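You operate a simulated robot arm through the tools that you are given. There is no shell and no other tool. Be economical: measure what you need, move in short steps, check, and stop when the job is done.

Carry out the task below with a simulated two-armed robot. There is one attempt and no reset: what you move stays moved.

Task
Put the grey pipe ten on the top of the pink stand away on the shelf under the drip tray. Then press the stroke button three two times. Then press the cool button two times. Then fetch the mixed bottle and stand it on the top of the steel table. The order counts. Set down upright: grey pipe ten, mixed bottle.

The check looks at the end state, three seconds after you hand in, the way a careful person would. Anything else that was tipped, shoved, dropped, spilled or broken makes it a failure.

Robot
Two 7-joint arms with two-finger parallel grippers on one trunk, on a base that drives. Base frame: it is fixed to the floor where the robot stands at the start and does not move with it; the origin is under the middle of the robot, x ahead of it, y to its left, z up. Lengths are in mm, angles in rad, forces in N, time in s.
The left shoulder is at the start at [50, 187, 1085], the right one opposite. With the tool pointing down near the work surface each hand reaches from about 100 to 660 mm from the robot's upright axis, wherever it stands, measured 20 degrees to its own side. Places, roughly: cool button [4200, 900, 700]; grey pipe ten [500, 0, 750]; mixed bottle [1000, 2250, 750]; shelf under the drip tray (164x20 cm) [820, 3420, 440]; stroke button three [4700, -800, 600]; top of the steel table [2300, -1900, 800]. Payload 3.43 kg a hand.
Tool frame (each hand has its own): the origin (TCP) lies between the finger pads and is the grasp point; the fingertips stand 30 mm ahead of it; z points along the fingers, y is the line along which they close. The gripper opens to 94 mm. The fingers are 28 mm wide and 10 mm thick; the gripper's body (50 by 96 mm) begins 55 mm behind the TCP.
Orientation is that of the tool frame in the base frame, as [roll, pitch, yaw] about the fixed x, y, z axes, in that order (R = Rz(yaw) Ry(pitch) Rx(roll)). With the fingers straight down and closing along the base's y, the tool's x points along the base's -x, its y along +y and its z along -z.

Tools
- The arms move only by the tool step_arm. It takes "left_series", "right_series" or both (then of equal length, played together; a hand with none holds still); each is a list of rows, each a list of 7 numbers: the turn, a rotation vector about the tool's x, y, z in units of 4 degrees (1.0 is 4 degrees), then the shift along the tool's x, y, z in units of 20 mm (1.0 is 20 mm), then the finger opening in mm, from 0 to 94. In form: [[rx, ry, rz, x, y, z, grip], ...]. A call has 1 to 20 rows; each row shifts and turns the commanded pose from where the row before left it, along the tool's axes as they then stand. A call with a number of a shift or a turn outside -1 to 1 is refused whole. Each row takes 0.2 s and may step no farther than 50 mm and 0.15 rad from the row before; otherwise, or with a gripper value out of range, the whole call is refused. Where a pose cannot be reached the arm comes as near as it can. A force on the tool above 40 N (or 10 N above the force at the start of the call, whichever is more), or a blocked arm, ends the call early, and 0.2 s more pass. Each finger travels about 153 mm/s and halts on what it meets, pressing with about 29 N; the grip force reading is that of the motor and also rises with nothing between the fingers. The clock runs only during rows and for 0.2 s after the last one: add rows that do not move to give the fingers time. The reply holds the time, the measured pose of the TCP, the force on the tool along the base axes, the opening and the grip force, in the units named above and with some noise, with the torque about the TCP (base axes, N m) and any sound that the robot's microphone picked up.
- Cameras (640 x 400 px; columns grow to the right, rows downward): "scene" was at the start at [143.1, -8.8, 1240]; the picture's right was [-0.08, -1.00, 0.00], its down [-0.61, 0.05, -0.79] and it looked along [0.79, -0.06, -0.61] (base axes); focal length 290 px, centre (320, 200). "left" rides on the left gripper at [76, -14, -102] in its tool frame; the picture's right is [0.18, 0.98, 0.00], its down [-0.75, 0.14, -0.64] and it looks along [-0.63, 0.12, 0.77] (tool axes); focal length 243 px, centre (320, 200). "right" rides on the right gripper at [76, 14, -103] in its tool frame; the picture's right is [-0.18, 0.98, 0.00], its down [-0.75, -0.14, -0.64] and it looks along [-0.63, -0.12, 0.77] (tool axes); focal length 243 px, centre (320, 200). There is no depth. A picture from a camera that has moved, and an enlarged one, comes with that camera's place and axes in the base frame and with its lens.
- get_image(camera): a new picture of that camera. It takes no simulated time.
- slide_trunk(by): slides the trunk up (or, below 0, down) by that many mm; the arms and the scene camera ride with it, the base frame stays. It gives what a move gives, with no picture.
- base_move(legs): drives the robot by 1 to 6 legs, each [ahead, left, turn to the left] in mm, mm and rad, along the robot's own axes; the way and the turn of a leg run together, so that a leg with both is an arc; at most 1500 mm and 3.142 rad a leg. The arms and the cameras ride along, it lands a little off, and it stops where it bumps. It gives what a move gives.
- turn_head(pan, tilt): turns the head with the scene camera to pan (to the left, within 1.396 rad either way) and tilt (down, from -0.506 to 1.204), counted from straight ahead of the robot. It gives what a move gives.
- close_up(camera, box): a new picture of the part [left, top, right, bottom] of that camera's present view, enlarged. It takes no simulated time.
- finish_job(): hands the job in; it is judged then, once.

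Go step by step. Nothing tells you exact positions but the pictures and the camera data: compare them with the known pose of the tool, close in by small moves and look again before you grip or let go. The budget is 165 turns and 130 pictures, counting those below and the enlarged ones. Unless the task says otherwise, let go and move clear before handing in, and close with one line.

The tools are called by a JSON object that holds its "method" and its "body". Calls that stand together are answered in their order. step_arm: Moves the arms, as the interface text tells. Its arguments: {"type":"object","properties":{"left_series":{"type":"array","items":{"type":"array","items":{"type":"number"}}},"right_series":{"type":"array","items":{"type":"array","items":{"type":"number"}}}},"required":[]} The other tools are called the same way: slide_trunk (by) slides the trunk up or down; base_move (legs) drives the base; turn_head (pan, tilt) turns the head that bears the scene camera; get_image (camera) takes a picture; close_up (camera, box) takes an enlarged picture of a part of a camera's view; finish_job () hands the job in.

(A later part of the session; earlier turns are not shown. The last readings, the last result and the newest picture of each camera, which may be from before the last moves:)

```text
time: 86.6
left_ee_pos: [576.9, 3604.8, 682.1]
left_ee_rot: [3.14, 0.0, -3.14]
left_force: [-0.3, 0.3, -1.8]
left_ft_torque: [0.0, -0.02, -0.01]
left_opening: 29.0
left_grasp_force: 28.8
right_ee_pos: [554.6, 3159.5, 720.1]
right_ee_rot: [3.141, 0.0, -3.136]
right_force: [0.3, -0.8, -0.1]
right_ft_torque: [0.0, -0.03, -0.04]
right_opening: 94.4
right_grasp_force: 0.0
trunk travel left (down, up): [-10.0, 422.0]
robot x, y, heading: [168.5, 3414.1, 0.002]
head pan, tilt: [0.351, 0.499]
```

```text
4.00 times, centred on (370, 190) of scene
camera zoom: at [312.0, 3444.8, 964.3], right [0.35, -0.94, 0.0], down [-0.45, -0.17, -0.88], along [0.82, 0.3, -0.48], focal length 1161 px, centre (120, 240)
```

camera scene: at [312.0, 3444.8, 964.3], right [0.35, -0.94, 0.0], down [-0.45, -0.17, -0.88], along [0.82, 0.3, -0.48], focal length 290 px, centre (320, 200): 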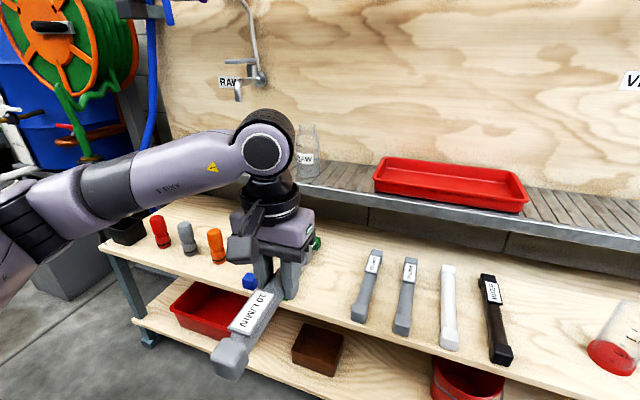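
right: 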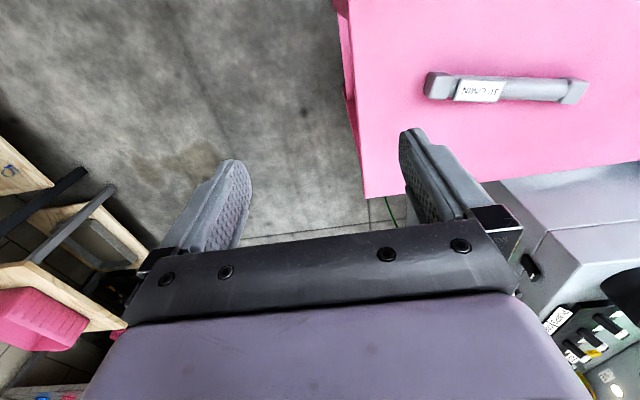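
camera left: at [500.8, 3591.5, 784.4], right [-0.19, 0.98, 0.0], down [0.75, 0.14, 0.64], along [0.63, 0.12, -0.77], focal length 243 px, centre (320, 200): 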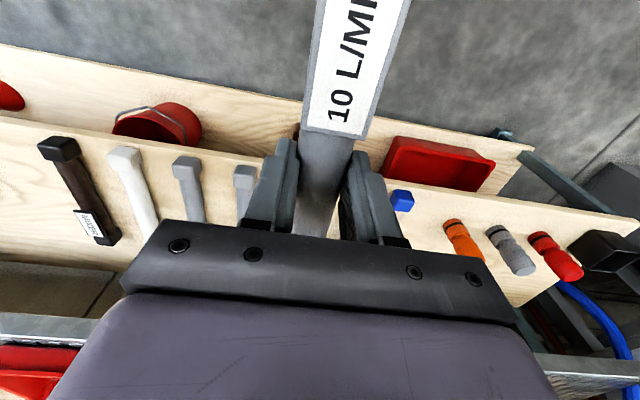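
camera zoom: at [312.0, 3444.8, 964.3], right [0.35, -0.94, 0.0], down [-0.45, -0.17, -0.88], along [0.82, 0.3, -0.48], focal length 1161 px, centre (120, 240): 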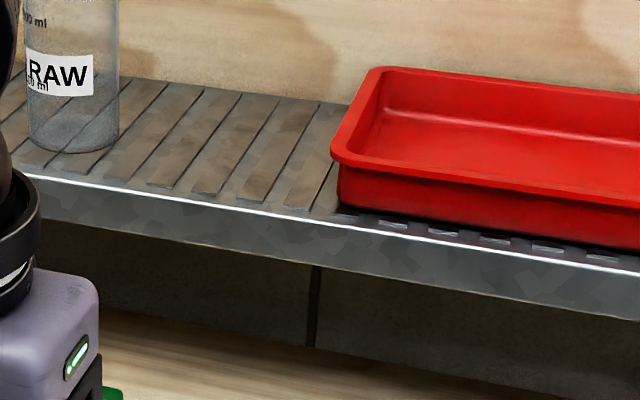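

The tray front is at x≈912, z 617–651, so keeping the TCP at x≈838 leaves clearance. I'll drive 130 mm closer and check.

{"method": "base_move", "body": {"legs": [[130, 0, 0]]}}

{"method": "step_arm", "body": {"left_series": [[0, 0, 0, -1, 0, 0.5, 10], [0, 0, 0, -1, 0, 0.5, 10], [0, 0, 0, -1, 0, 0.5, 10], [0, 0, 0, -1, 0, 0.5, 10], [0, 0, 0, -1, 0, 0.5, 10], [0, 0, 0, -1, 0, 0.5, 10]]}}

{"method": "get_image", "body": {"camera": "left"}}

{"method": "get_image", "body": {"camera": "scene"}}

```text
time: 87.9
left_ee_pos: [706.3, 3608.1, 682.5]
left_ee_rot: [-3.14, 0.0, -3.138]
left_force: [-0.3, 0.0, -1.3]
left_ft_torque: [-0.02, -0.05, 0.01]
left_opening: 29.0
left_grasp_force: 29.2
right_ee_pos: [685.9, 3162.2, 720.0]
right_ee_rot: [-3.141, 0.001, -3.135]
right_force: [-0.2, -0.8, -0.9]
right_ft_torque: [0.0, 0.03, -0.01]
right_opening: 94.0
right_grasp_force: 0.0
trunk travel left (down, up): [-10.0, 422.0]
robot x, y, heading: [301.0, 3415.1, 0.006]
head pan, tilt: [0.351, 0.499]
```

```text
time: 89.3
left_ee_pos: [824.8, 3610.3, 619.4]
left_ee_rot: [3.139, -0.01, -3.139]
left_force: [-21.9, 1.1, -5.9]
left_ft_torque: [0.01, 0.14, -0.04]
left_opening: 29.1
left_grasp_force: 29.2
right_ee_pos: [685.4, 3161.3, 721.0]
right_ee_rot: [-3.14, -0.001, -3.136]
right_force: [0.1, -0.3, -0.7]
right_ft_torque: [0.0, 0.0, -0.01]
right_opening: 94.1
right_grasp_force: 0.1
trunk travel left (down, up): [-10.0, 422.0]
robot x, y, heading: [303.9, 3415.1, 0.008]
head pan, tilt: [0.351, 0.499]
```

```text
99 pictures are left
camera left: at [750.0, 3594.6, 724.0], right [-0.18, 0.98, 0.0], down [0.76, 0.14, 0.64], along [0.62, 0.12, -0.77], focal length 243 px, centre (320, 200)
```

left: 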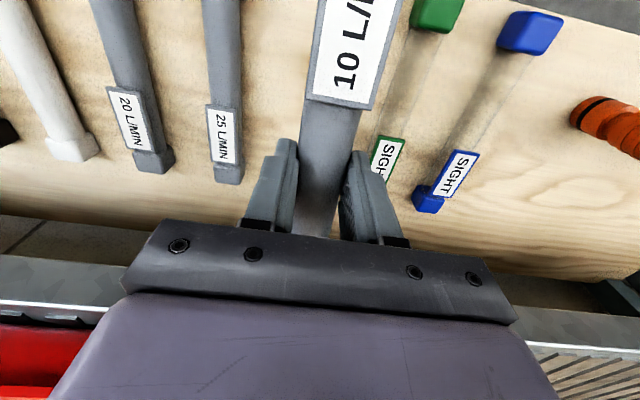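

```text
98 pictures are left
camera scene: at [442.4, 3446.0, 964.3], right [0.35, -0.94, 0.0], down [-0.45, -0.17, -0.88], along [0.82, 0.31, -0.48], focal length 290 px, centre (320, 200)
```

scene: 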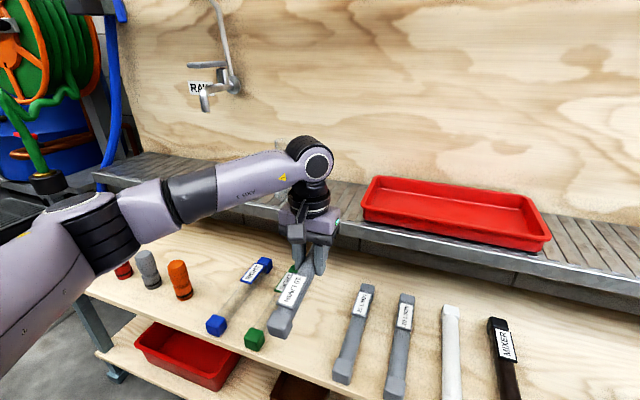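

The pipe's far end touched the tray lip (force −22 N in x). I'll back off, lower below the lip, and check the grip.

{"method": "step_arm", "body": {"left_series": [[0, 0, 0, 1, 0, 0, 10], [0, 0, 0, 1, 0, 0, 10], [0, 0, 0, 1, 0, 0, 10], [0, 0, 0, 0, -0.5, 1, 10], [0, 0, 0, 0, 0, 1, 10], [0, 0, 0, 0, 0, 1, 10], [0, 0, 0, 0, 0, 0.7, 10], [0, 0, 0, 0, 0, 0, 10]]}}

{"method": "get_image", "body": {"camera": "left"}}

{"method": "get_image", "body": {"camera": "scene"}}

```text
time: 91.1
left_ee_pos: [766.1, 3597.6, 546.8]
left_ee_rot: [3.141, 0.003, -3.137]
left_force: [0.0, -0.1, -1.2]
left_ft_torque: [0.0, -0.06, 0.04]
left_opening: 29.2
left_grasp_force: 28.9
right_ee_pos: [685.8, 3161.0, 720.3]
right_ee_rot: [-3.141, 0.001, -3.134]
right_force: [-0.6, -0.2, -0.4]
right_ft_torque: [-0.03, 0.01, 0.03]
right_opening: 94.0
right_grasp_force: 0.0
trunk travel left (down, up): [-10.0, 422.0]
robot x, y, heading: [302.2, 3416.7, 0.005]
head pan, tilt: [0.351, 0.499]
```

```text
97 pictures are left
camera left: at [691.1, 3582.9, 649.5], right [-0.19, 0.98, 0.0], down [0.75, 0.14, 0.64], along [0.63, 0.12, -0.77], focal length 243 px, centre (320, 200)
```

left: 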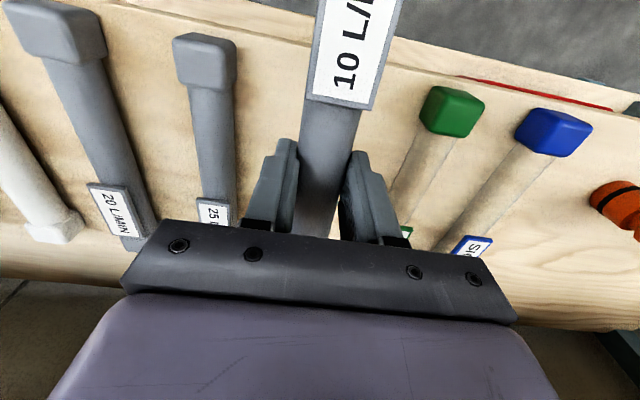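

```text
96 pictures are left
camera scene: at [443.3, 3445.9, 964.3], right [0.35, -0.94, 0.0], down [-0.45, -0.17, -0.88], along [0.82, 0.31, -0.48], focal length 290 px, centre (320, 200)
```

scene: 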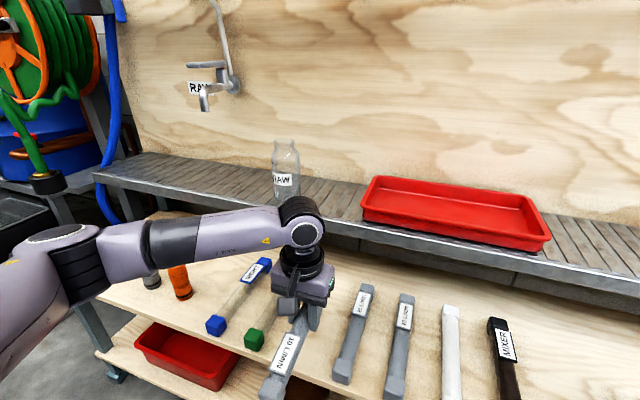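

The pipe slid about 17 mm in the grip from that touch but is still level. I'll go forward and down slowly to the shelf.

{"method": "step_arm", "body": {"left_series": [[0, 0, 0, -0.9, 0, 0.5, 10], [0, 0, 0, -0.9, 0, 0.5, 10], [0, 0, 0, -0.9, 0, 0.5, 10], [0, 0, 0, -0.9, 0, 0.5, 10], [0, 0, 0, 0, 0, 0.5, 10], [0, 0, 0, 0, 0, 0, 10]]}}

{"method": "get_image", "body": {"camera": "scene"}}

{"method": "get_image", "body": {"camera": "left"}}

```text
time: 92.5
left_ee_pos: [840.6, 3596.7, 499.0]
left_ee_rot: [3.141, 0.003, -3.137]
left_force: [2.0, 0.0, 7.5]
left_ft_torque: [0.05, 0.93, -0.06]
left_opening: 29.1
left_grasp_force: 29.1
right_ee_pos: [685.7, 3161.7, 719.6]
right_ee_rot: [-3.141, 0.0, -3.135]
right_force: [0.2, -0.3, 0.4]
right_ft_torque: [0.01, 0.01, 0.02]
right_opening: 93.7
right_grasp_force: 0.0
trunk travel left (down, up): [-10.0, 422.0]
robot x, y, heading: [299.2, 3418.1, 0.008]
head pan, tilt: [0.351, 0.499]
```

```text
95 pictures are left
camera scene: at [443.0, 3445.7, 964.5], right [0.35, -0.94, 0.0], down [-0.45, -0.17, -0.88], along [0.82, 0.31, -0.48], focal length 290 px, centre (320, 200)
```

scene: 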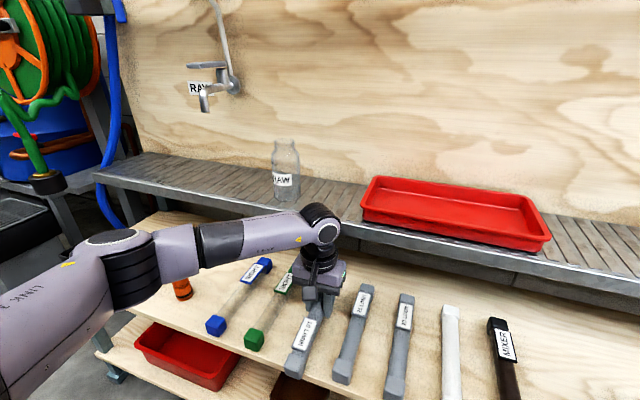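

```text
94 pictures are left
camera left: at [764.7, 3582.5, 601.1], right [-0.19, 0.98, 0.0], down [0.75, 0.14, 0.64], along [0.63, 0.12, -0.76], focal length 243 px, centre (320, 200)
```

left: 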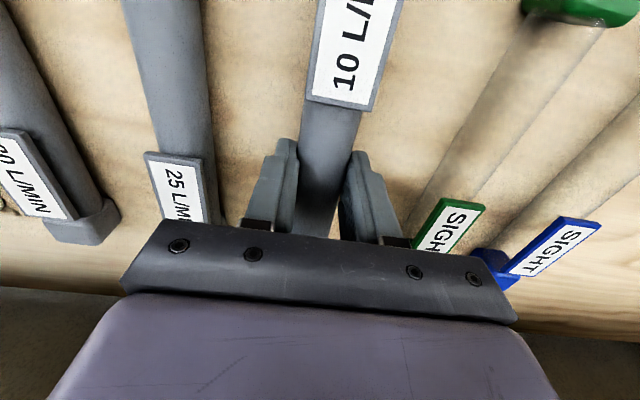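

There's already contact at the near end with 7.5 N. I'll check with a close-up whether the pipe is pitched and where its near end sits.

{"method": "close_up", "body": {"camera": "scene", "box": [220, 240, 420, 400]}}

```text
2.50 times, centred on (320, 320) of scene
camera zoom: at [443.0, 3445.7, 964.5], right [0.35, -0.94, 0.0], down [-0.45, -0.17, -0.88], along [0.82, 0.31, -0.48], focal length 726 px, centre (320, -100)
```

zoom: 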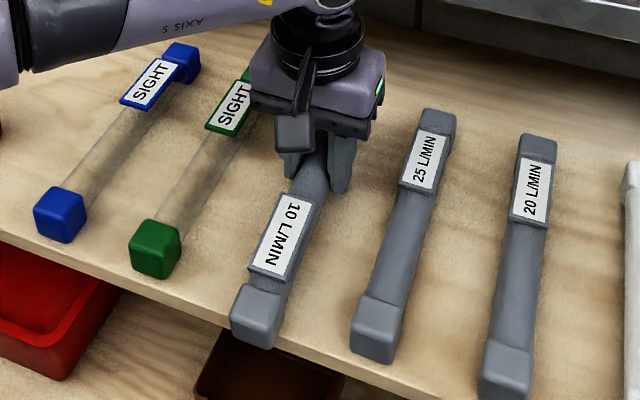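

The near end sits just at the front edge. I'll press down gently to level it and release, then regrip closer to its near end and nudge it deeper.

{"method": "step_arm", "body": {"left_series": [[0, 0, 0, 0, 0, 0.2, 10], [0, 0, 0, 0, 0, 0.2, 10], [0, 0, 0, 0, 0, 0.1, 10], [0, 0, 0, 0, 0, 0, 10]]}}

```text
time: 93.5
left_ee_pos: [839.6, 3597.2, 488.3]
left_ee_rot: [-3.14, 0.0, -3.139]
left_force: [1.0, -2.7, 5.5]
left_ft_torque: [-0.03, 0.73, 0.16]
left_opening: 29.1
left_grasp_force: 28.7
right_ee_pos: [685.5, 3161.1, 719.4]
right_ee_rot: [3.141, -0.001, -3.134]
right_force: [0.4, 1.6, -0.1]
right_ft_torque: [-0.01, 0.0, 0.02]
right_opening: 94.0
right_grasp_force: 0.1
trunk travel left (down, up): [-10.0, 422.0]
robot x, y, heading: [299.6, 3413.6, 0.005]
head pan, tilt: [0.351, 0.499]
```

{"method": "step_arm", "body": {"left_series": [[0, 0, 0, 0, 0, 0.2, 10], [0, 0, 0, 0, 0, 0.2, 10], [0, 0, 0, 0, 0, 0.1, 10], [0, 0, 0, 0, 0, 0, 10]]}}

{"method": "close_up", "body": {"camera": "scene", "box": [220, 240, 420, 400]}}

```text
time: 94.5
left_ee_pos: [838.8, 3597.7, 482.6]
left_ee_rot: [3.14, 0.008, -3.136]
left_force: [-3.4, 3.9, 28.0]
left_ft_torque: [0.12, 0.26, 0.06]
left_opening: 29.0
left_grasp_force: 29.0
right_ee_pos: [684.7, 3160.2, 720.5]
right_ee_rot: [-3.14, 0.001, -3.135]
right_force: [0.5, 0.8, -0.5]
right_ft_torque: [0.0, 0.01, -0.02]
right_opening: 94.0
right_grasp_force: 0.0
trunk travel left (down, up): [-10.0, 422.0]
robot x, y, heading: [302.6, 3415.3, 0.007]
head pan, tilt: [0.351, 0.499]
```

```text
2.50 times, centred on (320, 320) of scene
camera zoom: at [441.5, 3445.4, 965.0], right [0.35, -0.94, 0.0], down [-0.45, -0.17, -0.88], along [0.82, 0.31, -0.48], focal length 726 px, centre (320, -100)
```

zoom: 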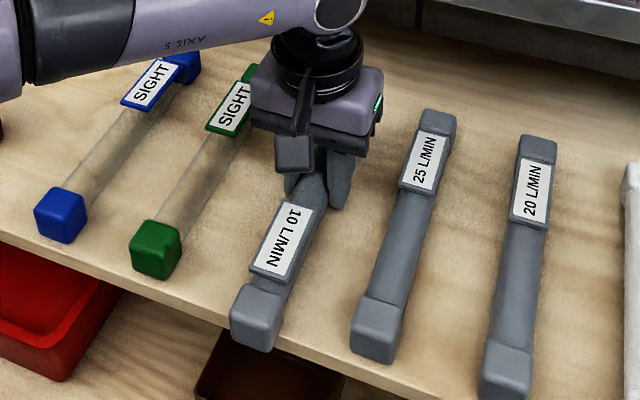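

The pipe is flat on the shelf but overhangs the front edge slightly. I'll lift a few mm, slide 12 mm deeper, and set it down.

{"method": "step_arm", "body": {"left_series": [[0, 0, 0, 0, 0, -0.5, 10], [0, 0, 0, -0.4, 0, 0, 10], [0, 0, 0, -0.4, 0, 0, 10], [0, 0, 0, 0, 0, 0.3, 10], [0, 0, 0, 0, 0, 0, 10]]}}

{"method": "close_up", "body": {"camera": "scene", "box": [220, 200, 420, 360]}}

```text
time: 95.7
left_ee_pos: [854.9, 3598.0, 481.9]
left_ee_rot: [-3.141, 0.002, -3.138]
left_force: [-0.5, -0.5, -0.3]
left_ft_torque: [0.05, -0.12, 0.03]
left_opening: 29.4
left_grasp_force: 29.1
right_ee_pos: [685.9, 3160.8, 720.0]
right_ee_rot: [3.141, 0.001, -3.137]
right_force: [0.6, -0.1, 0.0]
right_ft_torque: [0.0, -0.04, 0.01]
right_opening: 94.1
right_grasp_force: 0.1
trunk travel left (down, up): [-10.0, 422.0]
robot x, y, heading: [300.8, 3417.6, 0.005]
head pan, tilt: [0.351, 0.499]
```

```text
2.50 times, centred on (320, 280) of scene
camera zoom: at [443.3, 3445.8, 964.3], right [0.35, -0.94, 0.0], down [-0.45, -0.17, -0.88], along [0.82, 0.31, -0.48], focal length 726 px, centre (320, 0)
```

zoom: 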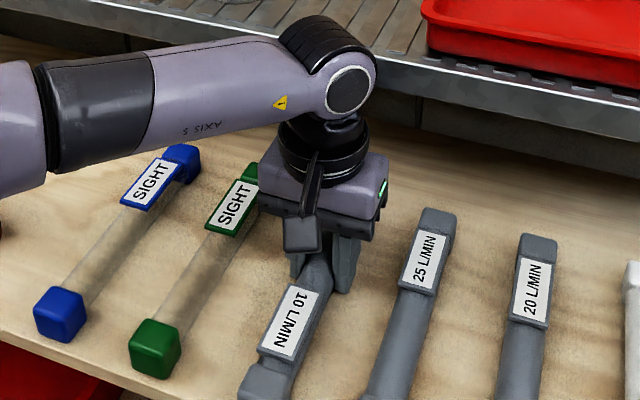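

Now it's deeper and about to rest on the shelf with almost no force. I'll lower a touch, open, and lift clear, pulling back from the tray.

{"method": "step_arm", "body": {"left_series": [[0, 0, 0, 0, 0, 0.15, 10], [0, 0, 0, 0, 0, 0, 30], [0, 0, 0, 0, 0, 0, 50], [0, 0, 0, 0, 0, 0, 62], [0, 0, 0, 0, 0, 0, 62], [0, 0, 0, 0, 0, -1, 62], [0, 0, 0, 0.3, 0, -1, 62], [0, 0, 0, 0.7, 0, -1, 62], [0, 0, 0, 1, 0, -1, 62], [0, 0, 0, 1, 0, -1, 62], [0, 0, 0, 1, 0, -1, 62], [0, 0, 0, 1, 0, -1, 62], [0, 0, 0, 1, 0, -1, 62], [0, 0, 0, 1, 0, -1, 62]]}}

{"method": "get_image", "body": {"camera": "scene"}}

{"method": "close_up", "body": {"camera": "scene", "box": [220, 240, 420, 400]}}

```text
time: 98.7
left_ee_pos: [715.1, 3599.0, 659.4]
left_ee_rot: [3.141, 0.002, -3.136]
left_force: [-0.3, 0.0, -0.2]
left_ft_torque: [0.0, 0.02, 0.02]
left_opening: 62.1
left_grasp_force: 0.0
right_ee_pos: [686.5, 3162.4, 720.6]
right_ee_rot: [3.141, -0.001, -3.135]
right_force: [0.1, 0.5, 0.4]
right_ft_torque: [0.02, 0.01, -0.02]
right_opening: 94.3
right_grasp_force: 0.0
trunk travel left (down, up): [-10.0, 422.0]
robot x, y, heading: [295.1, 3417.6, 0.01]
head pan, tilt: [0.351, 0.499]
```

```text
90 pictures are left
camera scene: at [443.3, 3445.8, 964.3], right [0.35, -0.94, 0.0], down [-0.45, -0.17, -0.88], along [0.82, 0.31, -0.48], focal length 290 px, centre (320, 200)
```

scene: 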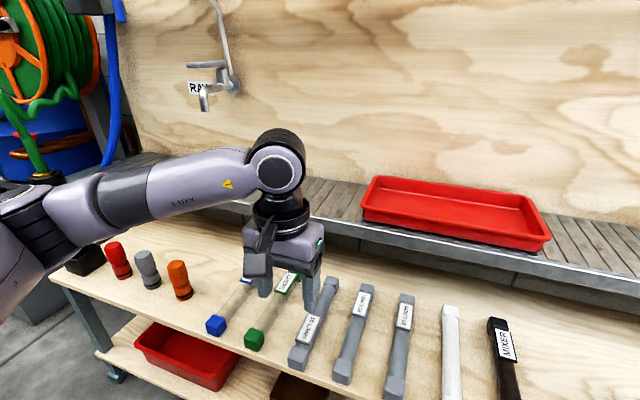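

```text
2.50 times, centred on (320, 320) of scene
camera zoom: at [443.3, 3445.8, 964.3], right [0.35, -0.94, 0.0], down [-0.45, -0.17, -0.88], along [0.82, 0.31, -0.48], focal length 726 px, centre (320, -100)
```

zoom: 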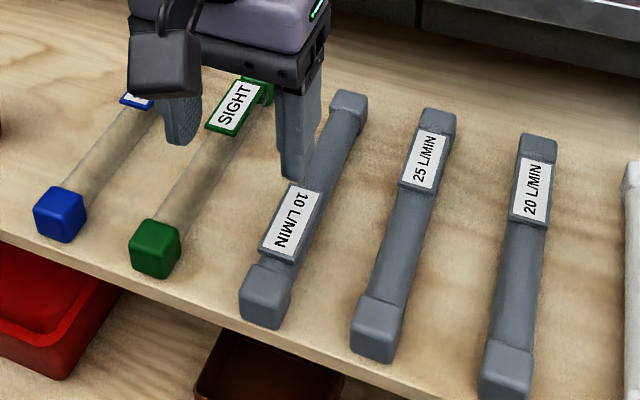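

The pipe is in its slot, lying flat with the label up, and nothing else moved. Next come the buttons: I'll back out, return along the aisle to y≈-650, and look ahead.

{"method": "base_move", "body": {"legs": [[-600, 0, 0], [0, -1500, 0], [0, -1500, 0], [0, -1060, 0]]}}

{"method": "slide_trunk", "body": {"by": 290}}

{"method": "turn_head", "body": {"pan": 0.0, "tilt": 0.3}}

{"method": "get_image", "body": {"camera": "scene"}}

```text
time: 137.1
left_ee_pos: [90.8, -480.1, 658.9]
left_ee_rot: [-3.14, 0.0, 3.122]
left_force: [-0.8, 0.2, 0.1]
left_ft_torque: [0.0, 0.01, 0.0]
left_opening: 61.8
left_grasp_force: 0.0
right_ee_pos: [52.7, -916.2, 720.5]
right_ee_rot: [-3.141, 0.0, 3.128]
right_force: [-0.7, -0.2, 0.3]
right_ft_torque: [-0.01, 0.0, -0.02]
right_opening: 93.9
right_grasp_force: 0.0
trunk travel left (down, up): [-10.0, 422.0]
robot x, y, heading: [-324.2, -650.3, -0.015]
head pan, tilt: [0.351, 0.499]
```

```text
time: 140.0
left_ee_pos: [90.8, -478.9, 949.3]
left_ee_rot: [-3.141, 0.0, 3.123]
left_force: [0.3, -0.9, -0.8]
left_ft_torque: [-0.02, -0.02, 0.0]
left_opening: 62.1
left_grasp_force: 0.0
right_ee_pos: [51.8, -915.8, 1009.9]
right_ee_rot: [3.141, 0.0, 3.126]
right_force: [0.0, -0.5, -0.8]
right_ft_torque: [-0.01, -0.01, -0.02]
right_opening: 93.7
right_grasp_force: 0.0
trunk travel left (down, up): [-300.0, 132.0]
robot x, y, heading: [-327.5, -651.9, -0.011]
head pan, tilt: [0.351, 0.499]
```

```text
time: 140.9
left_ee_pos: [91.7, -478.5, 948.6]
left_ee_rot: [3.141, 0.0, 3.121]
left_force: [-0.1, -0.2, 0.3]
left_ft_torque: [-0.03, -0.03, 0.0]
left_opening: 62.0
left_grasp_force: 0.1
right_ee_pos: [53.1, -916.2, 1009.3]
right_ee_rot: [-3.141, -0.002, 3.125]
right_force: [-0.6, 0.7, -0.5]
right_ft_torque: [-0.03, 0.0, -0.03]
right_opening: 94.0
right_grasp_force: 0.2
trunk travel left (down, up): [-300.0, 132.0]
robot x, y, heading: [-329.5, -652.8, -0.013]
head pan, tilt: [0.0, 0.3]
```

```text
88 pictures are left
camera scene: at [-175.9, -657.4, 1272.7], right [-0.02, -1.0, 0.0], down [-0.3, 0.0, -0.96], along [0.95, -0.01, -0.3], focal length 290 px, centre (320, 200)
```

scene: 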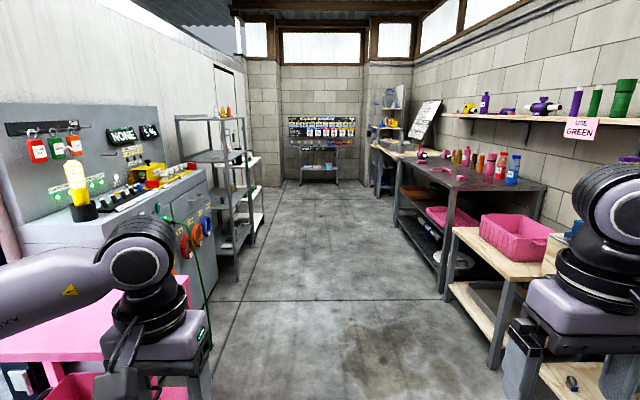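

The aisle ahead is clear. I'll drive forward about 3 m toward the far display and look.

{"method": "base_move", "body": {"legs": [[1500, 0, 0.012], [1500, 0, 0]]}}

{"method": "turn_head", "body": {"pan": 0.0, "tilt": 0.25}}

{"method": "get_image", "body": {"camera": "scene"}}

{"method": "turn_head", "body": {"pan": 0.8, "tilt": 0.3}}

{"method": "get_image", "body": {"camera": "scene"}}

```text
time: 155.3
left_ee_pos: [3098.6, -482.9, 948.1]
left_ee_rot: [-3.14, 0.0, 3.118]
left_force: [0.2, 0.2, -0.6]
left_ft_torque: [0.0, 0.0, 0.01]
left_opening: 61.8
left_grasp_force: 0.1
right_ee_pos: [3057.6, -918.2, 1008.7]
right_ee_rot: [3.14, 0.001, 3.121]
right_force: [-0.4, 0.0, 0.1]
right_ft_torque: [0.02, 0.0, 0.04]
right_opening: 94.1
right_grasp_force: 0.0
trunk travel left (down, up): [-300.0, 132.0]
robot x, y, heading: [2680.9, -655.8, -0.02]
head pan, tilt: [0.0, 0.3]
```

```text
time: 156.0
left_ee_pos: [3099.8, -482.3, 949.1]
left_ee_rot: [3.141, 0.001, 3.119]
left_force: [-0.7, -0.1, 0.2]
left_ft_torque: [0.01, 0.01, 0.01]
left_opening: 61.9
left_grasp_force: 0.1
right_ee_pos: [3059.0, -918.8, 1009.7]
right_ee_rot: [-3.14, 0.0, 3.121]
right_force: [0.0, 0.5, -0.6]
right_ft_torque: [0.02, 0.02, 0.03]
right_opening: 94.2
right_grasp_force: 0.1
trunk travel left (down, up): [-300.0, 132.0]
robot x, y, heading: [2681.3, -656.3, -0.024]
head pan, tilt: [0.0, 0.25]
```

```text
87 pictures are left
camera scene: at [2831.0, -659.0, 1277.4], right [-0.02, -1.0, 0.0], down [-0.25, 0.01, -0.97], along [0.97, -0.02, -0.25], focal length 290 px, centre (320, 200)
```

scene: 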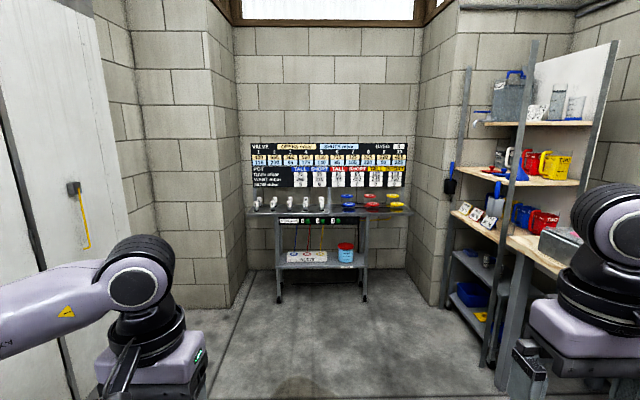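

```text
time: 157.1
left_ee_pos: [3099.6, -482.4, 948.1]
left_ee_rot: [3.14, -0.001, 3.119]
left_force: [0.0, -0.4, 0.3]
left_ft_torque: [-0.01, 0.0, -0.02]
left_opening: 61.9
left_grasp_force: 0.0
right_ee_pos: [3058.8, -919.1, 1010.2]
right_ee_rot: [-3.14, 0.001, 3.12]
right_force: [0.3, 0.6, -0.1]
right_ft_torque: [0.01, 0.02, 0.01]
right_opening: 94.0
right_grasp_force: 0.0
trunk travel left (down, up): [-300.0, 132.0]
robot x, y, heading: [2680.0, -652.8, -0.02]
head pan, tilt: [0.799, 0.3]
```

```text
86 pictures are left
camera scene: at [2804.2, -591.6, 1272.7], right [0.7, -0.71, 0.0], down [-0.21, -0.21, -0.96], along [0.68, 0.67, -0.3], focal length 290 px, centre (320, 200)
```

scene: 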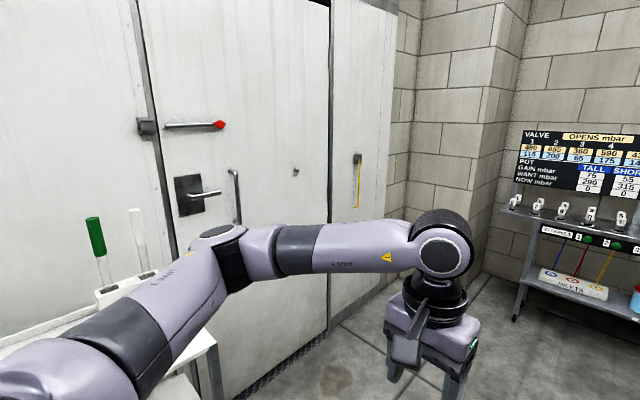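

The stroke buttons look to be on the strip at the front of the far table. The cool button at y=900 must be inside the trailer beyond this wall. I'll drive closer to the table and inspect it.

{"method": "base_move", "body": {"legs": [[1000, -150, 0.02]]}}

{"method": "turn_head", "body": {"pan": 0.0, "tilt": 0.45}}

{"method": "get_image", "body": {"camera": "scene"}}

{"method": "close_up", "body": {"camera": "scene", "box": [220, 130, 420, 255]}}

```text
time: 162.3
left_ee_pos: [4082.3, -651.3, 947.0]
left_ee_rot: [-3.141, 0.0, 3.119]
left_force: [-0.2, -0.4, -0.5]
left_ft_torque: [0.0, 0.0, 0.0]
left_opening: 62.1
left_grasp_force: 0.1
right_ee_pos: [4042.0, -1088.0, 1010.5]
right_ee_rot: [-3.141, 0.0, 3.119]
right_force: [-0.5, 0.8, 0.7]
right_ft_torque: [0.01, 0.02, -0.01]
right_opening: 94.2
right_grasp_force: 0.2
trunk travel left (down, up): [-300.0, 132.0]
robot x, y, heading: [3664.1, -821.5, -0.017]
head pan, tilt: [0.799, 0.3]
```

```text
time: 163.4
left_ee_pos: [4082.5, -651.4, 948.6]
left_ee_rot: [3.141, 0.002, 3.119]
left_force: [-0.3, 0.6, 0.4]
left_ft_torque: [0.03, 0.03, 0.0]
left_opening: 62.0
left_grasp_force: 0.2
right_ee_pos: [4042.1, -1087.7, 1009.8]
right_ee_rot: [-3.142, -0.001, 3.121]
right_force: [0.7, 0.4, -0.6]
right_ft_torque: [0.02, -0.02, -0.03]
right_opening: 94.2
right_grasp_force: 0.0
trunk travel left (down, up): [-300.0, 132.0]
robot x, y, heading: [3666.8, -826.6, -0.018]
head pan, tilt: [0.0, 0.45]
```

```text
85 pictures are left
camera scene: at [3812.4, -828.2, 1258.8], right [-0.02, -1.0, 0.0], down [-0.43, 0.01, -0.9], along [0.9, -0.02, -0.44], focal length 290 px, centre (320, 200)
```

scene: 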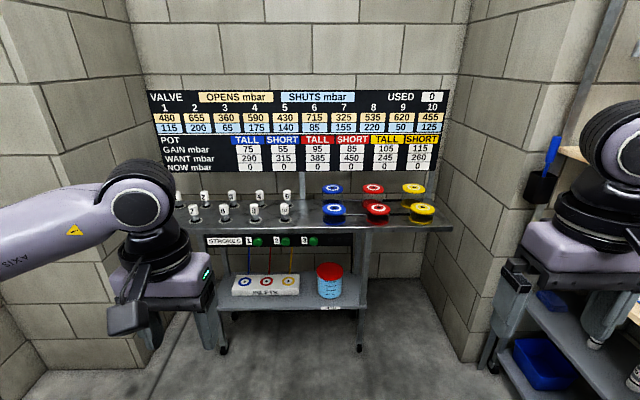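

```text
3.20 times, centred on (320, 192) of scene
camera zoom: at [3812.4, -828.2, 1258.8], right [-0.02, -1.0, 0.0], down [-0.43, 0.01, -0.9], along [0.9, -0.02, -0.44], focal length 929 px, centre (320, 224)
```

zoom: 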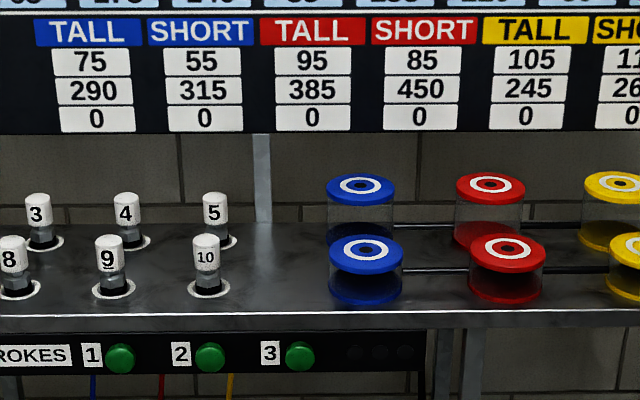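

Stroke button 3 is the third green button on the strip at about y=-824, facing me. I'll use the right hand pointed forward with fingers closed, so I'll lower the trunk, shift left, and turn the hand horizontal.

{"method": "base_move", "body": {"legs": [[150, 210, 0.018]]}}

{"method": "slide_trunk", "body": {"by": -250}}

{"method": "step_arm", "body": {"right_series": [[0, -1, 0, 0, 0, 0, 0], [0, -1, 0, 0, 0, 0, 0], [0, -1, 0, 0, 0, 0, 0], [0, -1, 0, 0, 0, 0, 0], [0, -1, 0, 0, 0, 0, 0], [0, -1, 0, 0, 0, 0, 0], [0, -1, 0, 0, 0, 0, 0], [0, -1, 0, 0, 0, 0, 0], [0, -1, 0, 0, 0, 0, 0], [0, -1, 0, 0, 0, 0, 0], [0, -1, 0, 0, 0, 0, 0], [0, -1, 0, 0, 0, 0, 0], [0, -1, 0, 0, 0, 0, 0], [0, -1, 0, 0, 0, 0, 0], [0, -1, 0, 0, 0, 0, 0], [0, -1, 0, 0, 0, 0, 0], [0, -1, 0, 0, 0, 0, 0], [0, -1, 0, 0, 0, 0, 0], [0, -1, 0, 0, 0, 0, 0], [0, -1, 0, 0, 0, 0, 0]]}}

{"method": "get_image", "body": {"camera": "scene"}}

{"method": "get_image", "body": {"camera": "right"}}

```text
time: 165.9
left_ee_pos: [4229.1, -429.5, 947.7]
left_ee_rot: [-3.141, 0.001, 3.141]
left_force: [-0.4, -0.2, 0.1]
left_ft_torque: [-0.01, -0.01, 0.02]
left_opening: 62.1
left_grasp_force: 0.1
right_ee_pos: [4197.2, -868.3, 1009.7]
right_ee_rot: [3.142, -0.001, -3.141]
right_force: [-1.4, 0.0, 0.3]
right_ft_torque: [-0.05, 0.01, 0.01]
right_opening: 94.0
right_grasp_force: 0.1
trunk travel left (down, up): [-300.0, 132.0]
robot x, y, heading: [3810.0, -612.7, -0.002]
head pan, tilt: [0.0, 0.45]
```

```text
time: 168.5
left_ee_pos: [4229.3, -430.1, 698.5]
left_ee_rot: [3.141, 0.001, 3.139]
left_force: [0.2, 1.4, -0.2]
left_ft_torque: [-0.03, -0.01, 0.01]
left_opening: 61.7
left_grasp_force: 0.0
right_ee_pos: [4197.8, -867.3, 760.2]
right_ee_rot: [3.142, -0.001, -3.141]
right_force: [-0.2, -0.3, -0.7]
right_ft_torque: [0.01, -0.02, 0.02]
right_opening: 94.0
right_grasp_force: 0.1
trunk travel left (down, up): [-50.0, 382.0]
robot x, y, heading: [3810.6, -610.6, 0.002]
head pan, tilt: [0.0, 0.45]
```

```text
time: 172.7
left_ee_pos: [4229.3, -429.8, 699.4]
left_ee_rot: [-3.141, 0.001, 3.14]
left_force: [0.2, 0.2, 0.6]
left_ft_torque: [-0.02, 0.0, 0.0]
left_opening: 62.1
left_grasp_force: 0.1
right_ee_pos: [4265.3, -867.7, 775.3]
right_ee_rot: [3.104, 1.278, -3.14]
right_force: [-0.5, 0.0, 0.8]
right_ft_torque: [0.02, 0.0, 0.01]
right_opening: 0.0
right_grasp_force: 29.2
right hand out of reach, approached as far as the arm can: row 11, 12, 13, 14, 15, 16, 17, 18, 19, 20
trunk travel left (down, up): [-50.0, 382.0]
robot x, y, heading: [3813.7, -612.4, 0.002]
head pan, tilt: [0.0, 0.45]
```

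```text
83 pictures are left
camera scene: at [3963.0, -612.7, 1008.8], right [0.0, -1.0, 0.0], down [-0.44, 0.0, -0.9], along [0.9, 0.0, -0.44], focal length 290 px, centre (320, 200)
```

scene: 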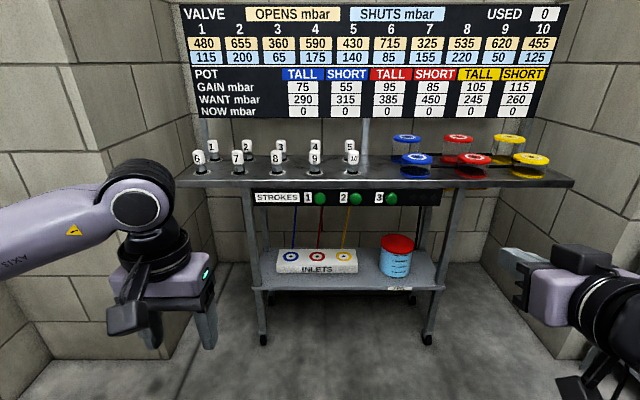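

```text
82 pictures are left
camera right: at [4144.5, -858.5, 732.0], right [0.02, 0.98, 0.19], down [-0.39, -0.17, 0.91], along [0.92, -0.09, 0.38], focal length 243 px, centre (320, 200)
```

right: 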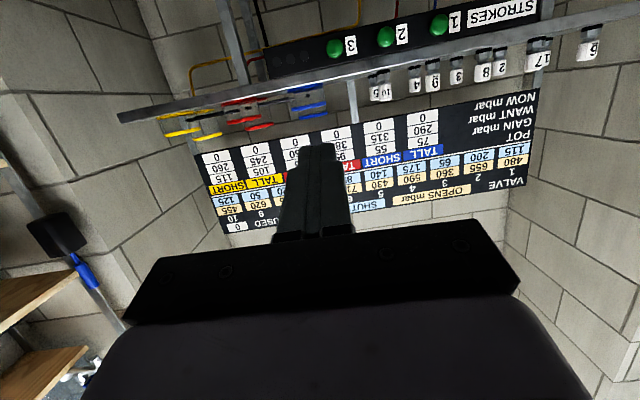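

Triangulating the two views puts button 3 at about [4742, -822, 632]. I'll straighten the right hand to horizontal while extending it and bringing it down to that height.

{"method": "step_arm", "body": {"right_series": [[0, 0, 0, 0, 0, 1, 0], [0, 0, 0, 0, 0, 1, 0], [0, 0, 0, 0, 0, 1, 0], [0, 0, 0, 0, 0, 1, 0], [0, -1, 0, 0, 0, 1, 0], [0, -1, 0, 0.5, 0, 1, 0], [0, -0.5, 0, 0.8, 0, 1, 0], [0, 0, 0, 0.8, 0, 1, 0], [0, 0, 0, 0.8, 0, 0, 0], [0, 0, 0, 0.8, 0, 0, 0], [0, 0, 0, 0.8, 0, 0, 0], [0, 0, 0, 0.8, 0, 0, 0]]}}

{"method": "get_image", "body": {"camera": "right"}}

```text
time: 175.3
left_ee_pos: [4229.7, -429.6, 698.1]
left_ee_rot: [-3.14, 0.0, 3.139]
left_force: [0.0, 0.1, 0.0]
left_ft_torque: [-0.03, 0.01, -0.01]
left_opening: 62.0
left_grasp_force: 0.0
right_ee_pos: [4319.6, -893.1, 698.9]
right_ee_rot: [3.081, 1.298, -3.105]
right_force: [0.8, 1.3, -0.1]
right_ft_torque: [-0.03, 0.03, 0.0]
right_opening: 0.2
right_grasp_force: 29.3
right hand out of reach, approached as far as the arm can: row 3, 4, 5, 6, 7, 8, 9, 11
trunk travel left (down, up): [-50.0, 382.0]
robot x, y, heading: [3812.9, -609.0, 0.0]
head pan, tilt: [0.0, 0.45]
```

```text
81 pictures are left
camera right: at [4199.6, -888.9, 654.3], right [-0.04, 0.98, 0.19], down [-0.4, -0.19, 0.9], along [0.92, -0.04, 0.4], focal length 243 px, centre (320, 200)
```

right: 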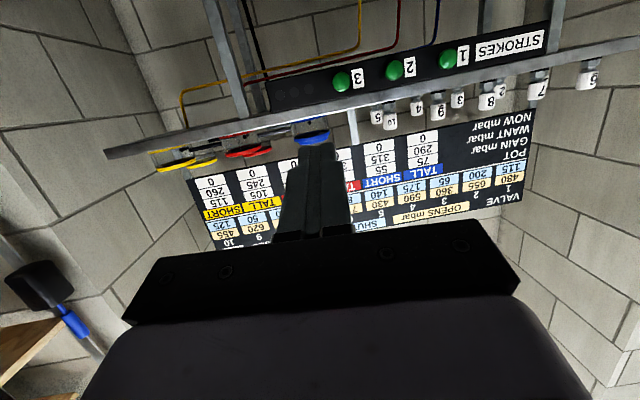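

The arm was too folded for a full horizontal pose. I'll extend further forward, which should free the wrist.

{"method": "step_arm", "body": {"right_series": [[0, 0, 0, 0, 0, 1, 0], [0, 0, 0, 0, 0, 1, 0], [0, 0, 0, 0, 0, 1, 0], [0, 0, 0, 0, 0, 1, 0], [0, 0, 0, 0, 0, 0, 0], [0, 0, 0, 0, 0, 0, 0], [0, 0, 0, 0, 0, 0, 0], [0, 0, 0, 0, 0, 0, 0]]}}

```text
time: 177.1
left_ee_pos: [4229.1, -430.0, 697.3]
left_ee_rot: [3.141, 0.001, 3.14]
left_force: [-0.2, 0.5, -0.2]
left_ft_torque: [0.01, 0.01, 0.04]
left_opening: 61.8
left_grasp_force: 0.1
right_ee_pos: [4320.5, -891.5, 699.6]
right_ee_rot: [3.077, 1.297, -3.104]
right_force: [-0.1, 0.1, 0.4]
right_ft_torque: [0.02, -0.03, -0.04]
right_opening: 0.0
right_grasp_force: 29.3
right hand out of reach, approached as far as the arm can: row 1, 2, 3, 4
trunk travel left (down, up): [-50.0, 382.0]
robot x, y, heading: [3816.0, -608.0, -0.001]
head pan, tilt: [0.0, 0.45]
```

The wrist is limited at about a 74° pitch, but a slightly downward-pointing fingertip can still press. I'll ease to about 66° and lower the hand to see what moves freely.

{"method": "step_arm", "body": {"right_series": [[0, 1, 0, 0, 0, 0, 0], [0, 1, 0, 0, 0, 0, 0], [0, 0, 0, 0.765, 0, 0.34, 0], [0, 0, 0, 0.765, 0, 0.34, 0], [0, 0, 0, 0.765, 0, 0.34, 0], [0, 0, 0, 0.765, 0, 0.34, 0], [0, 0, 0, 0, 0, 0, 0]]}}

{"method": "get_image", "body": {"camera": "right"}}

```text
time: 178.7
left_ee_pos: [4229.2, -430.7, 698.7]
left_ee_rot: [3.141, 0.001, 3.141]
left_force: [0.8, 0.1, 0.6]
left_ft_torque: [-0.01, 0.0, 0.01]
left_opening: 62.0
left_grasp_force: 0.1
right_ee_pos: [4322.0, -891.6, 648.8]
right_ee_rot: [3.099, 1.159, -3.083]
right_force: [0.0, -0.4, -0.6]
right_ft_torque: [-0.01, 0.01, 0.04]
right_opening: 0.0
right_grasp_force: 29.0
right hand out of reach, approached as far as the arm can: row 6
trunk travel left (down, up): [-50.0, 382.0]
robot x, y, heading: [3814.1, -611.6, 0.001]
head pan, tilt: [0.0, 0.45]
```

```text
80 pictures are left
camera right: at [4196.0, -888.6, 620.9], right [-0.02, 0.98, 0.19], down [-0.27, -0.18, 0.94], along [0.96, -0.03, 0.27], focal length 243 px, centre (320, 200)
```

right: 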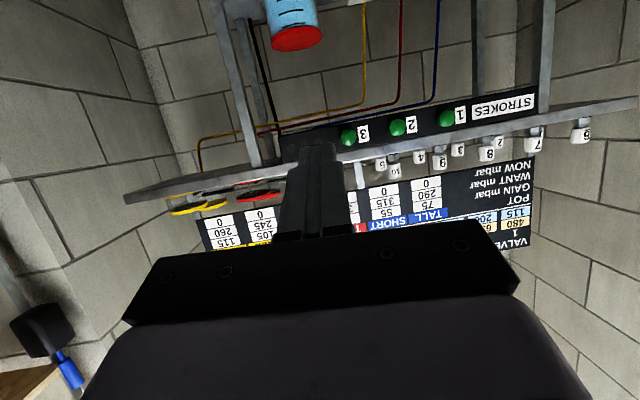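

The views agree on button 3 at about [4713, -821, 645]. I'll lower the trunk a bit more, raise the hand relative to it, and drive in to about 35 mm short of the button.

{"method": "slide_trunk", "body": {"by": -45}}

{"method": "step_arm", "body": {"right_series": [[0, 0, 0, -0.81, 0, -0.36, 0], [0, 0, 0, -0.81, 0, -0.36, 0], [0, 0, 0, -0.81, 0, -0.36, 0], [0, 0, 0, 0, 0, 0, 0]]}}

{"method": "base_move", "body": {"legs": [[300, 65, 0]]}}

{"method": "get_image", "body": {"camera": "right"}}

{"method": "get_image", "body": {"camera": "scene"}}

```text
time: 179.6
left_ee_pos: [4228.3, -430.7, 652.7]
left_ee_rot: [3.14, 0.001, 3.14]
left_force: [-0.8, -0.4, -0.4]
left_ft_torque: [0.01, 0.01, 0.0]
left_opening: 61.9
left_grasp_force: 0.0
right_ee_pos: [4321.2, -890.5, 604.3]
right_ee_rot: [3.098, 1.16, -3.083]
right_force: [0.4, -0.3, 0.9]
right_ft_torque: [0.0, 0.0, 0.01]
right_opening: 0.2
right_grasp_force: 29.9
trunk travel left (down, up): [-5.0, 427.0]
robot x, y, heading: [3813.7, -609.1, 0.003]
head pan, tilt: [0.0, 0.45]
```

```text
time: 180.6
left_ee_pos: [4229.8, -430.7, 653.2]
left_ee_rot: [-3.14, 0.002, 3.14]
left_force: [-1.0, 0.9, 0.6]
left_ft_torque: [0.02, -0.01, 0.0]
left_opening: 61.8
left_grasp_force: 0.0
right_ee_pos: [4321.6, -893.2, 657.9]
right_ee_rot: [3.097, 1.161, -3.086]
right_force: [0.0, 0.4, -0.5]
right_ft_torque: [0.01, -0.03, 0.04]
right_opening: 0.0
right_grasp_force: 28.4
trunk travel left (down, up): [-5.0, 427.0]
robot x, y, heading: [3816.8, -612.6, -0.001]
head pan, tilt: [0.0, 0.45]
```

```text
time: 182.7
left_ee_pos: [4533.4, -367.3, 653.8]
left_ee_rot: [3.141, 0.001, 3.136]
left_force: [-0.3, 0.0, -0.5]
left_ft_torque: [0.02, 0.01, 0.01]
left_opening: 62.0
left_grasp_force: 0.0
right_ee_pos: [4623.2, -830.6, 658.0]
right_ee_rot: [3.099, 1.16, -3.087]
right_force: [0.7, 0.2, 0.4]
right_ft_torque: [-0.02, 0.0, 0.0]
right_opening: 0.1
right_grasp_force: 29.2
trunk travel left (down, up): [-5.0, 427.0]
robot x, y, heading: [4114.9, -542.3, -0.007]
head pan, tilt: [0.0, 0.45]
```

```text
79 pictures are left
camera right: at [4498.6, -827.2, 628.8], right [-0.02, 0.98, 0.19], down [-0.27, -0.18, 0.94], along [0.96, -0.03, 0.27], focal length 243 px, centre (320, 200)
```

right: 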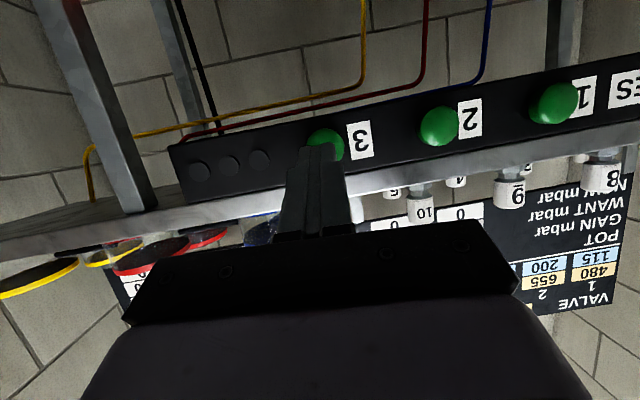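

```text
78 pictures are left
camera scene: at [4266.8, -548.9, 963.8], right [0.0, -1.0, 0.0], down [-0.44, 0.0, -0.9], along [0.9, 0.0, -0.44], focal length 290 px, centre (320, 200)
```

scene: 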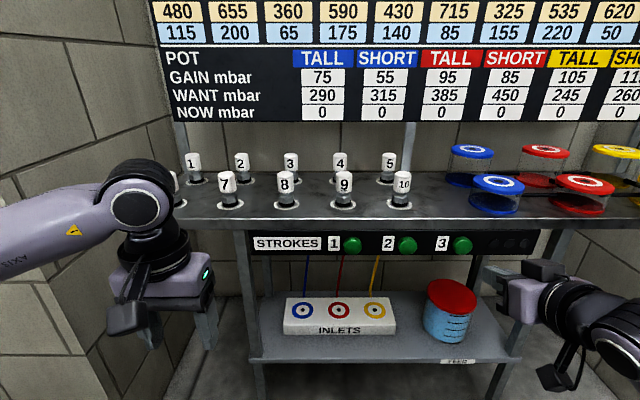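

The fingertip is about 70 mm short of button 3 and nearly in line with it. I'll move forward 55 mm and check.

{"method": "step_arm", "body": {"right_series": [[0, 0, 0, -0.367, 0.1, 0.84, 0], [0, 0, 0, -0.367, 0, 0.84, 0], [0, 0, 0, -0.367, 0, 0.84, 0], [0, 0, 0, 0, 0, 0, 0]]}}

{"method": "close_up", "body": {"camera": "right", "box": [240, 60, 440, 220]}}

{"method": "close_up", "body": {"camera": "scene", "box": [380, 180, 580, 320]}}

```text
time: 183.7
left_ee_pos: [4532.7, -365.9, 654.4]
left_ee_rot: [3.141, 0.003, 3.137]
left_force: [-0.2, -1.1, 0.5]
left_ft_torque: [-0.01, 0.03, 0.05]
left_opening: 62.2
left_grasp_force: 0.0
right_ee_pos: [4679.1, -823.2, 656.6]
right_ee_rot: [3.099, 1.16, -3.088]
right_force: [-0.5, -0.4, 0.1]
right_ft_torque: [0.01, 0.04, 0.0]
right_opening: 0.2
right_grasp_force: 28.8
trunk travel left (down, up): [-5.0, 427.0]
robot x, y, heading: [4118.3, -547.3, 0.002]
head pan, tilt: [0.0, 0.45]
```

```text
2.50 times, centred on (340, 140) of right
camera zoom: at [4553.9, -820.9, 628.7], right [-0.02, 0.98, 0.19], down [-0.27, -0.18, 0.94], along [0.96, -0.03, 0.27], focal length 606 px, centre (270, 350)
```

zoom: 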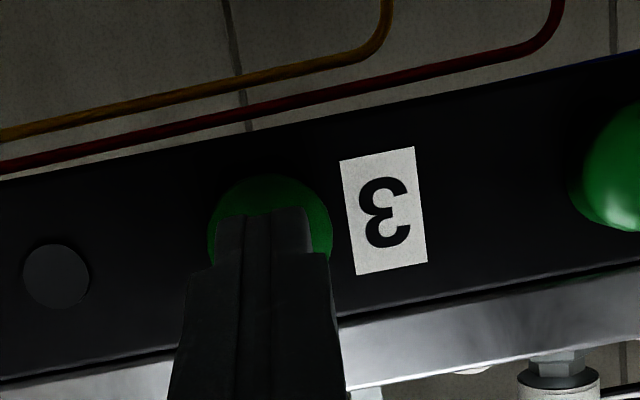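

```text
2.86 times, centred on (480, 250) of scene
camera zoom: at [4266.8, -548.9, 963.8], right [0.0, -1.0, 0.0], down [-0.44, 0.0, -0.9], along [0.9, 0.0, -0.44], focal length 829 px, centre (-137, 57)
```

zoom: 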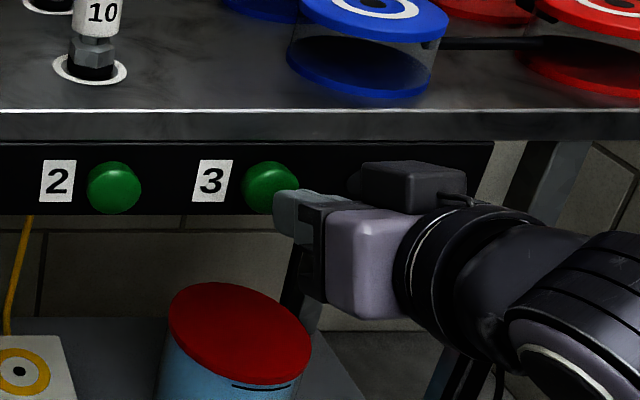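

The tip is directly in front of button 3. I'll push in with 5 mm steps and watch the force and sound.

{"method": "step_arm", "body": {"right_series": [[0, 0, 0, -0.1, 0, 0.23, 0], [0, 0, 0, -0.1, 0, 0.23, 0], [0, 0, 0, -0.1, 0, 0.23, 0]]}}

```text
time: 184.5
left_ee_pos: [4532.9, -368.3, 653.8]
left_ee_rot: [3.141, 0.0, 3.135]
left_force: [0.4, -0.5, -0.2]
left_ft_torque: [0.04, 0.02, 0.0]
left_opening: 62.0
left_grasp_force: 0.0
right_ee_pos: [4693.0, -821.9, 656.4]
right_ee_rot: [3.098, 1.16, -3.088]
right_force: [-2.4, -1.5, 0.7]
right_ft_torque: [-0.02, -0.06, 0.02]
right_opening: 0.1
right_grasp_force: 29.0
trunk travel left (down, up): [-5.0, 427.0]
robot x, y, heading: [4118.0, -548.2, 0.0]
head pan, tilt: [0.0, 0.45]
heard: click
```

A click was heard, so that's one press. I'll retract 25 mm to release and check.

{"method": "step_arm", "body": {"right_series": [[0, 0, 0, 0.2, 0, -0.46, 0], [0, 0, 0, 0.2, 0, -0.46, 0], [0, 0, 0, 0.1, 0, -0.23, 0], [0, 0, 0, 0, 0, 0, 0]]}}

{"method": "close_up", "body": {"camera": "scene", "box": [260, 0, 620, 280]}}

```text
time: 185.5
left_ee_pos: [4533.3, -366.5, 654.7]
left_ee_rot: [3.139, 0.001, 3.135]
left_force: [-0.4, 0.7, -0.7]
left_ft_torque: [0.02, 0.0, 0.01]
left_opening: 61.8
left_grasp_force: 0.0
right_ee_pos: [4666.9, -824.2, 658.3]
right_ee_rot: [3.097, 1.16, -3.085]
right_force: [-0.9, 0.3, 0.5]
right_ft_torque: [-0.03, 0.01, -0.05]
right_opening: 0.0
right_grasp_force: 28.9
trunk travel left (down, up): [-5.0, 427.0]
robot x, y, heading: [4114.9, -543.9, -0.002]
head pan, tilt: [0.0, 0.45]
```

```text
1.43 times, centred on (440, 140) of scene
camera zoom: at [4266.8, -548.9, 963.8], right [0.0, -1.0, 0.0], down [-0.44, 0.0, -0.9], along [0.9, 0.0, -0.44], focal length 415 px, centre (149, 286)
```

zoom: 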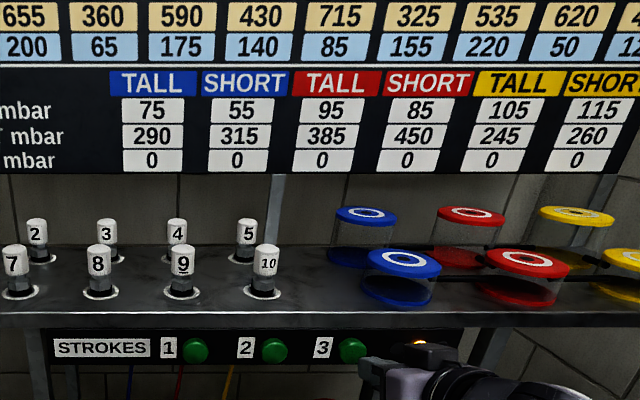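

One indicator lamp is now lit, so the first press registered. Now for the second press.

{"method": "step_arm", "body": {"right_series": [[0, 0, 0, -0.2, 0, 0.46, 0], [0, 0, 0, -0.2, 0, 0.46, 0], [0, 0, 0, -0.1, 0, 0.23, 0], [0, 0, 0, 0, 0, 0, 0]]}}

```text
time: 186.5
left_ee_pos: [4533.2, -367.6, 652.8]
left_ee_rot: [-3.14, 0.002, 3.136]
left_force: [0.6, -0.2, 1.0]
left_ft_torque: [-0.04, -0.04, -0.05]
left_opening: 61.9
left_grasp_force: 0.0
right_ee_pos: [4691.7, -820.6, 655.9]
right_ee_rot: [3.098, 1.161, -3.088]
right_force: [-1.6, -0.6, 0.4]
right_ft_torque: [0.05, -0.02, -0.02]
right_opening: 0.0
right_grasp_force: 28.8
trunk travel left (down, up): [-5.0, 427.0]
robot x, y, heading: [4117.0, -545.6, 0.001]
head pan, tilt: [0.0, 0.45]
heard: click
```

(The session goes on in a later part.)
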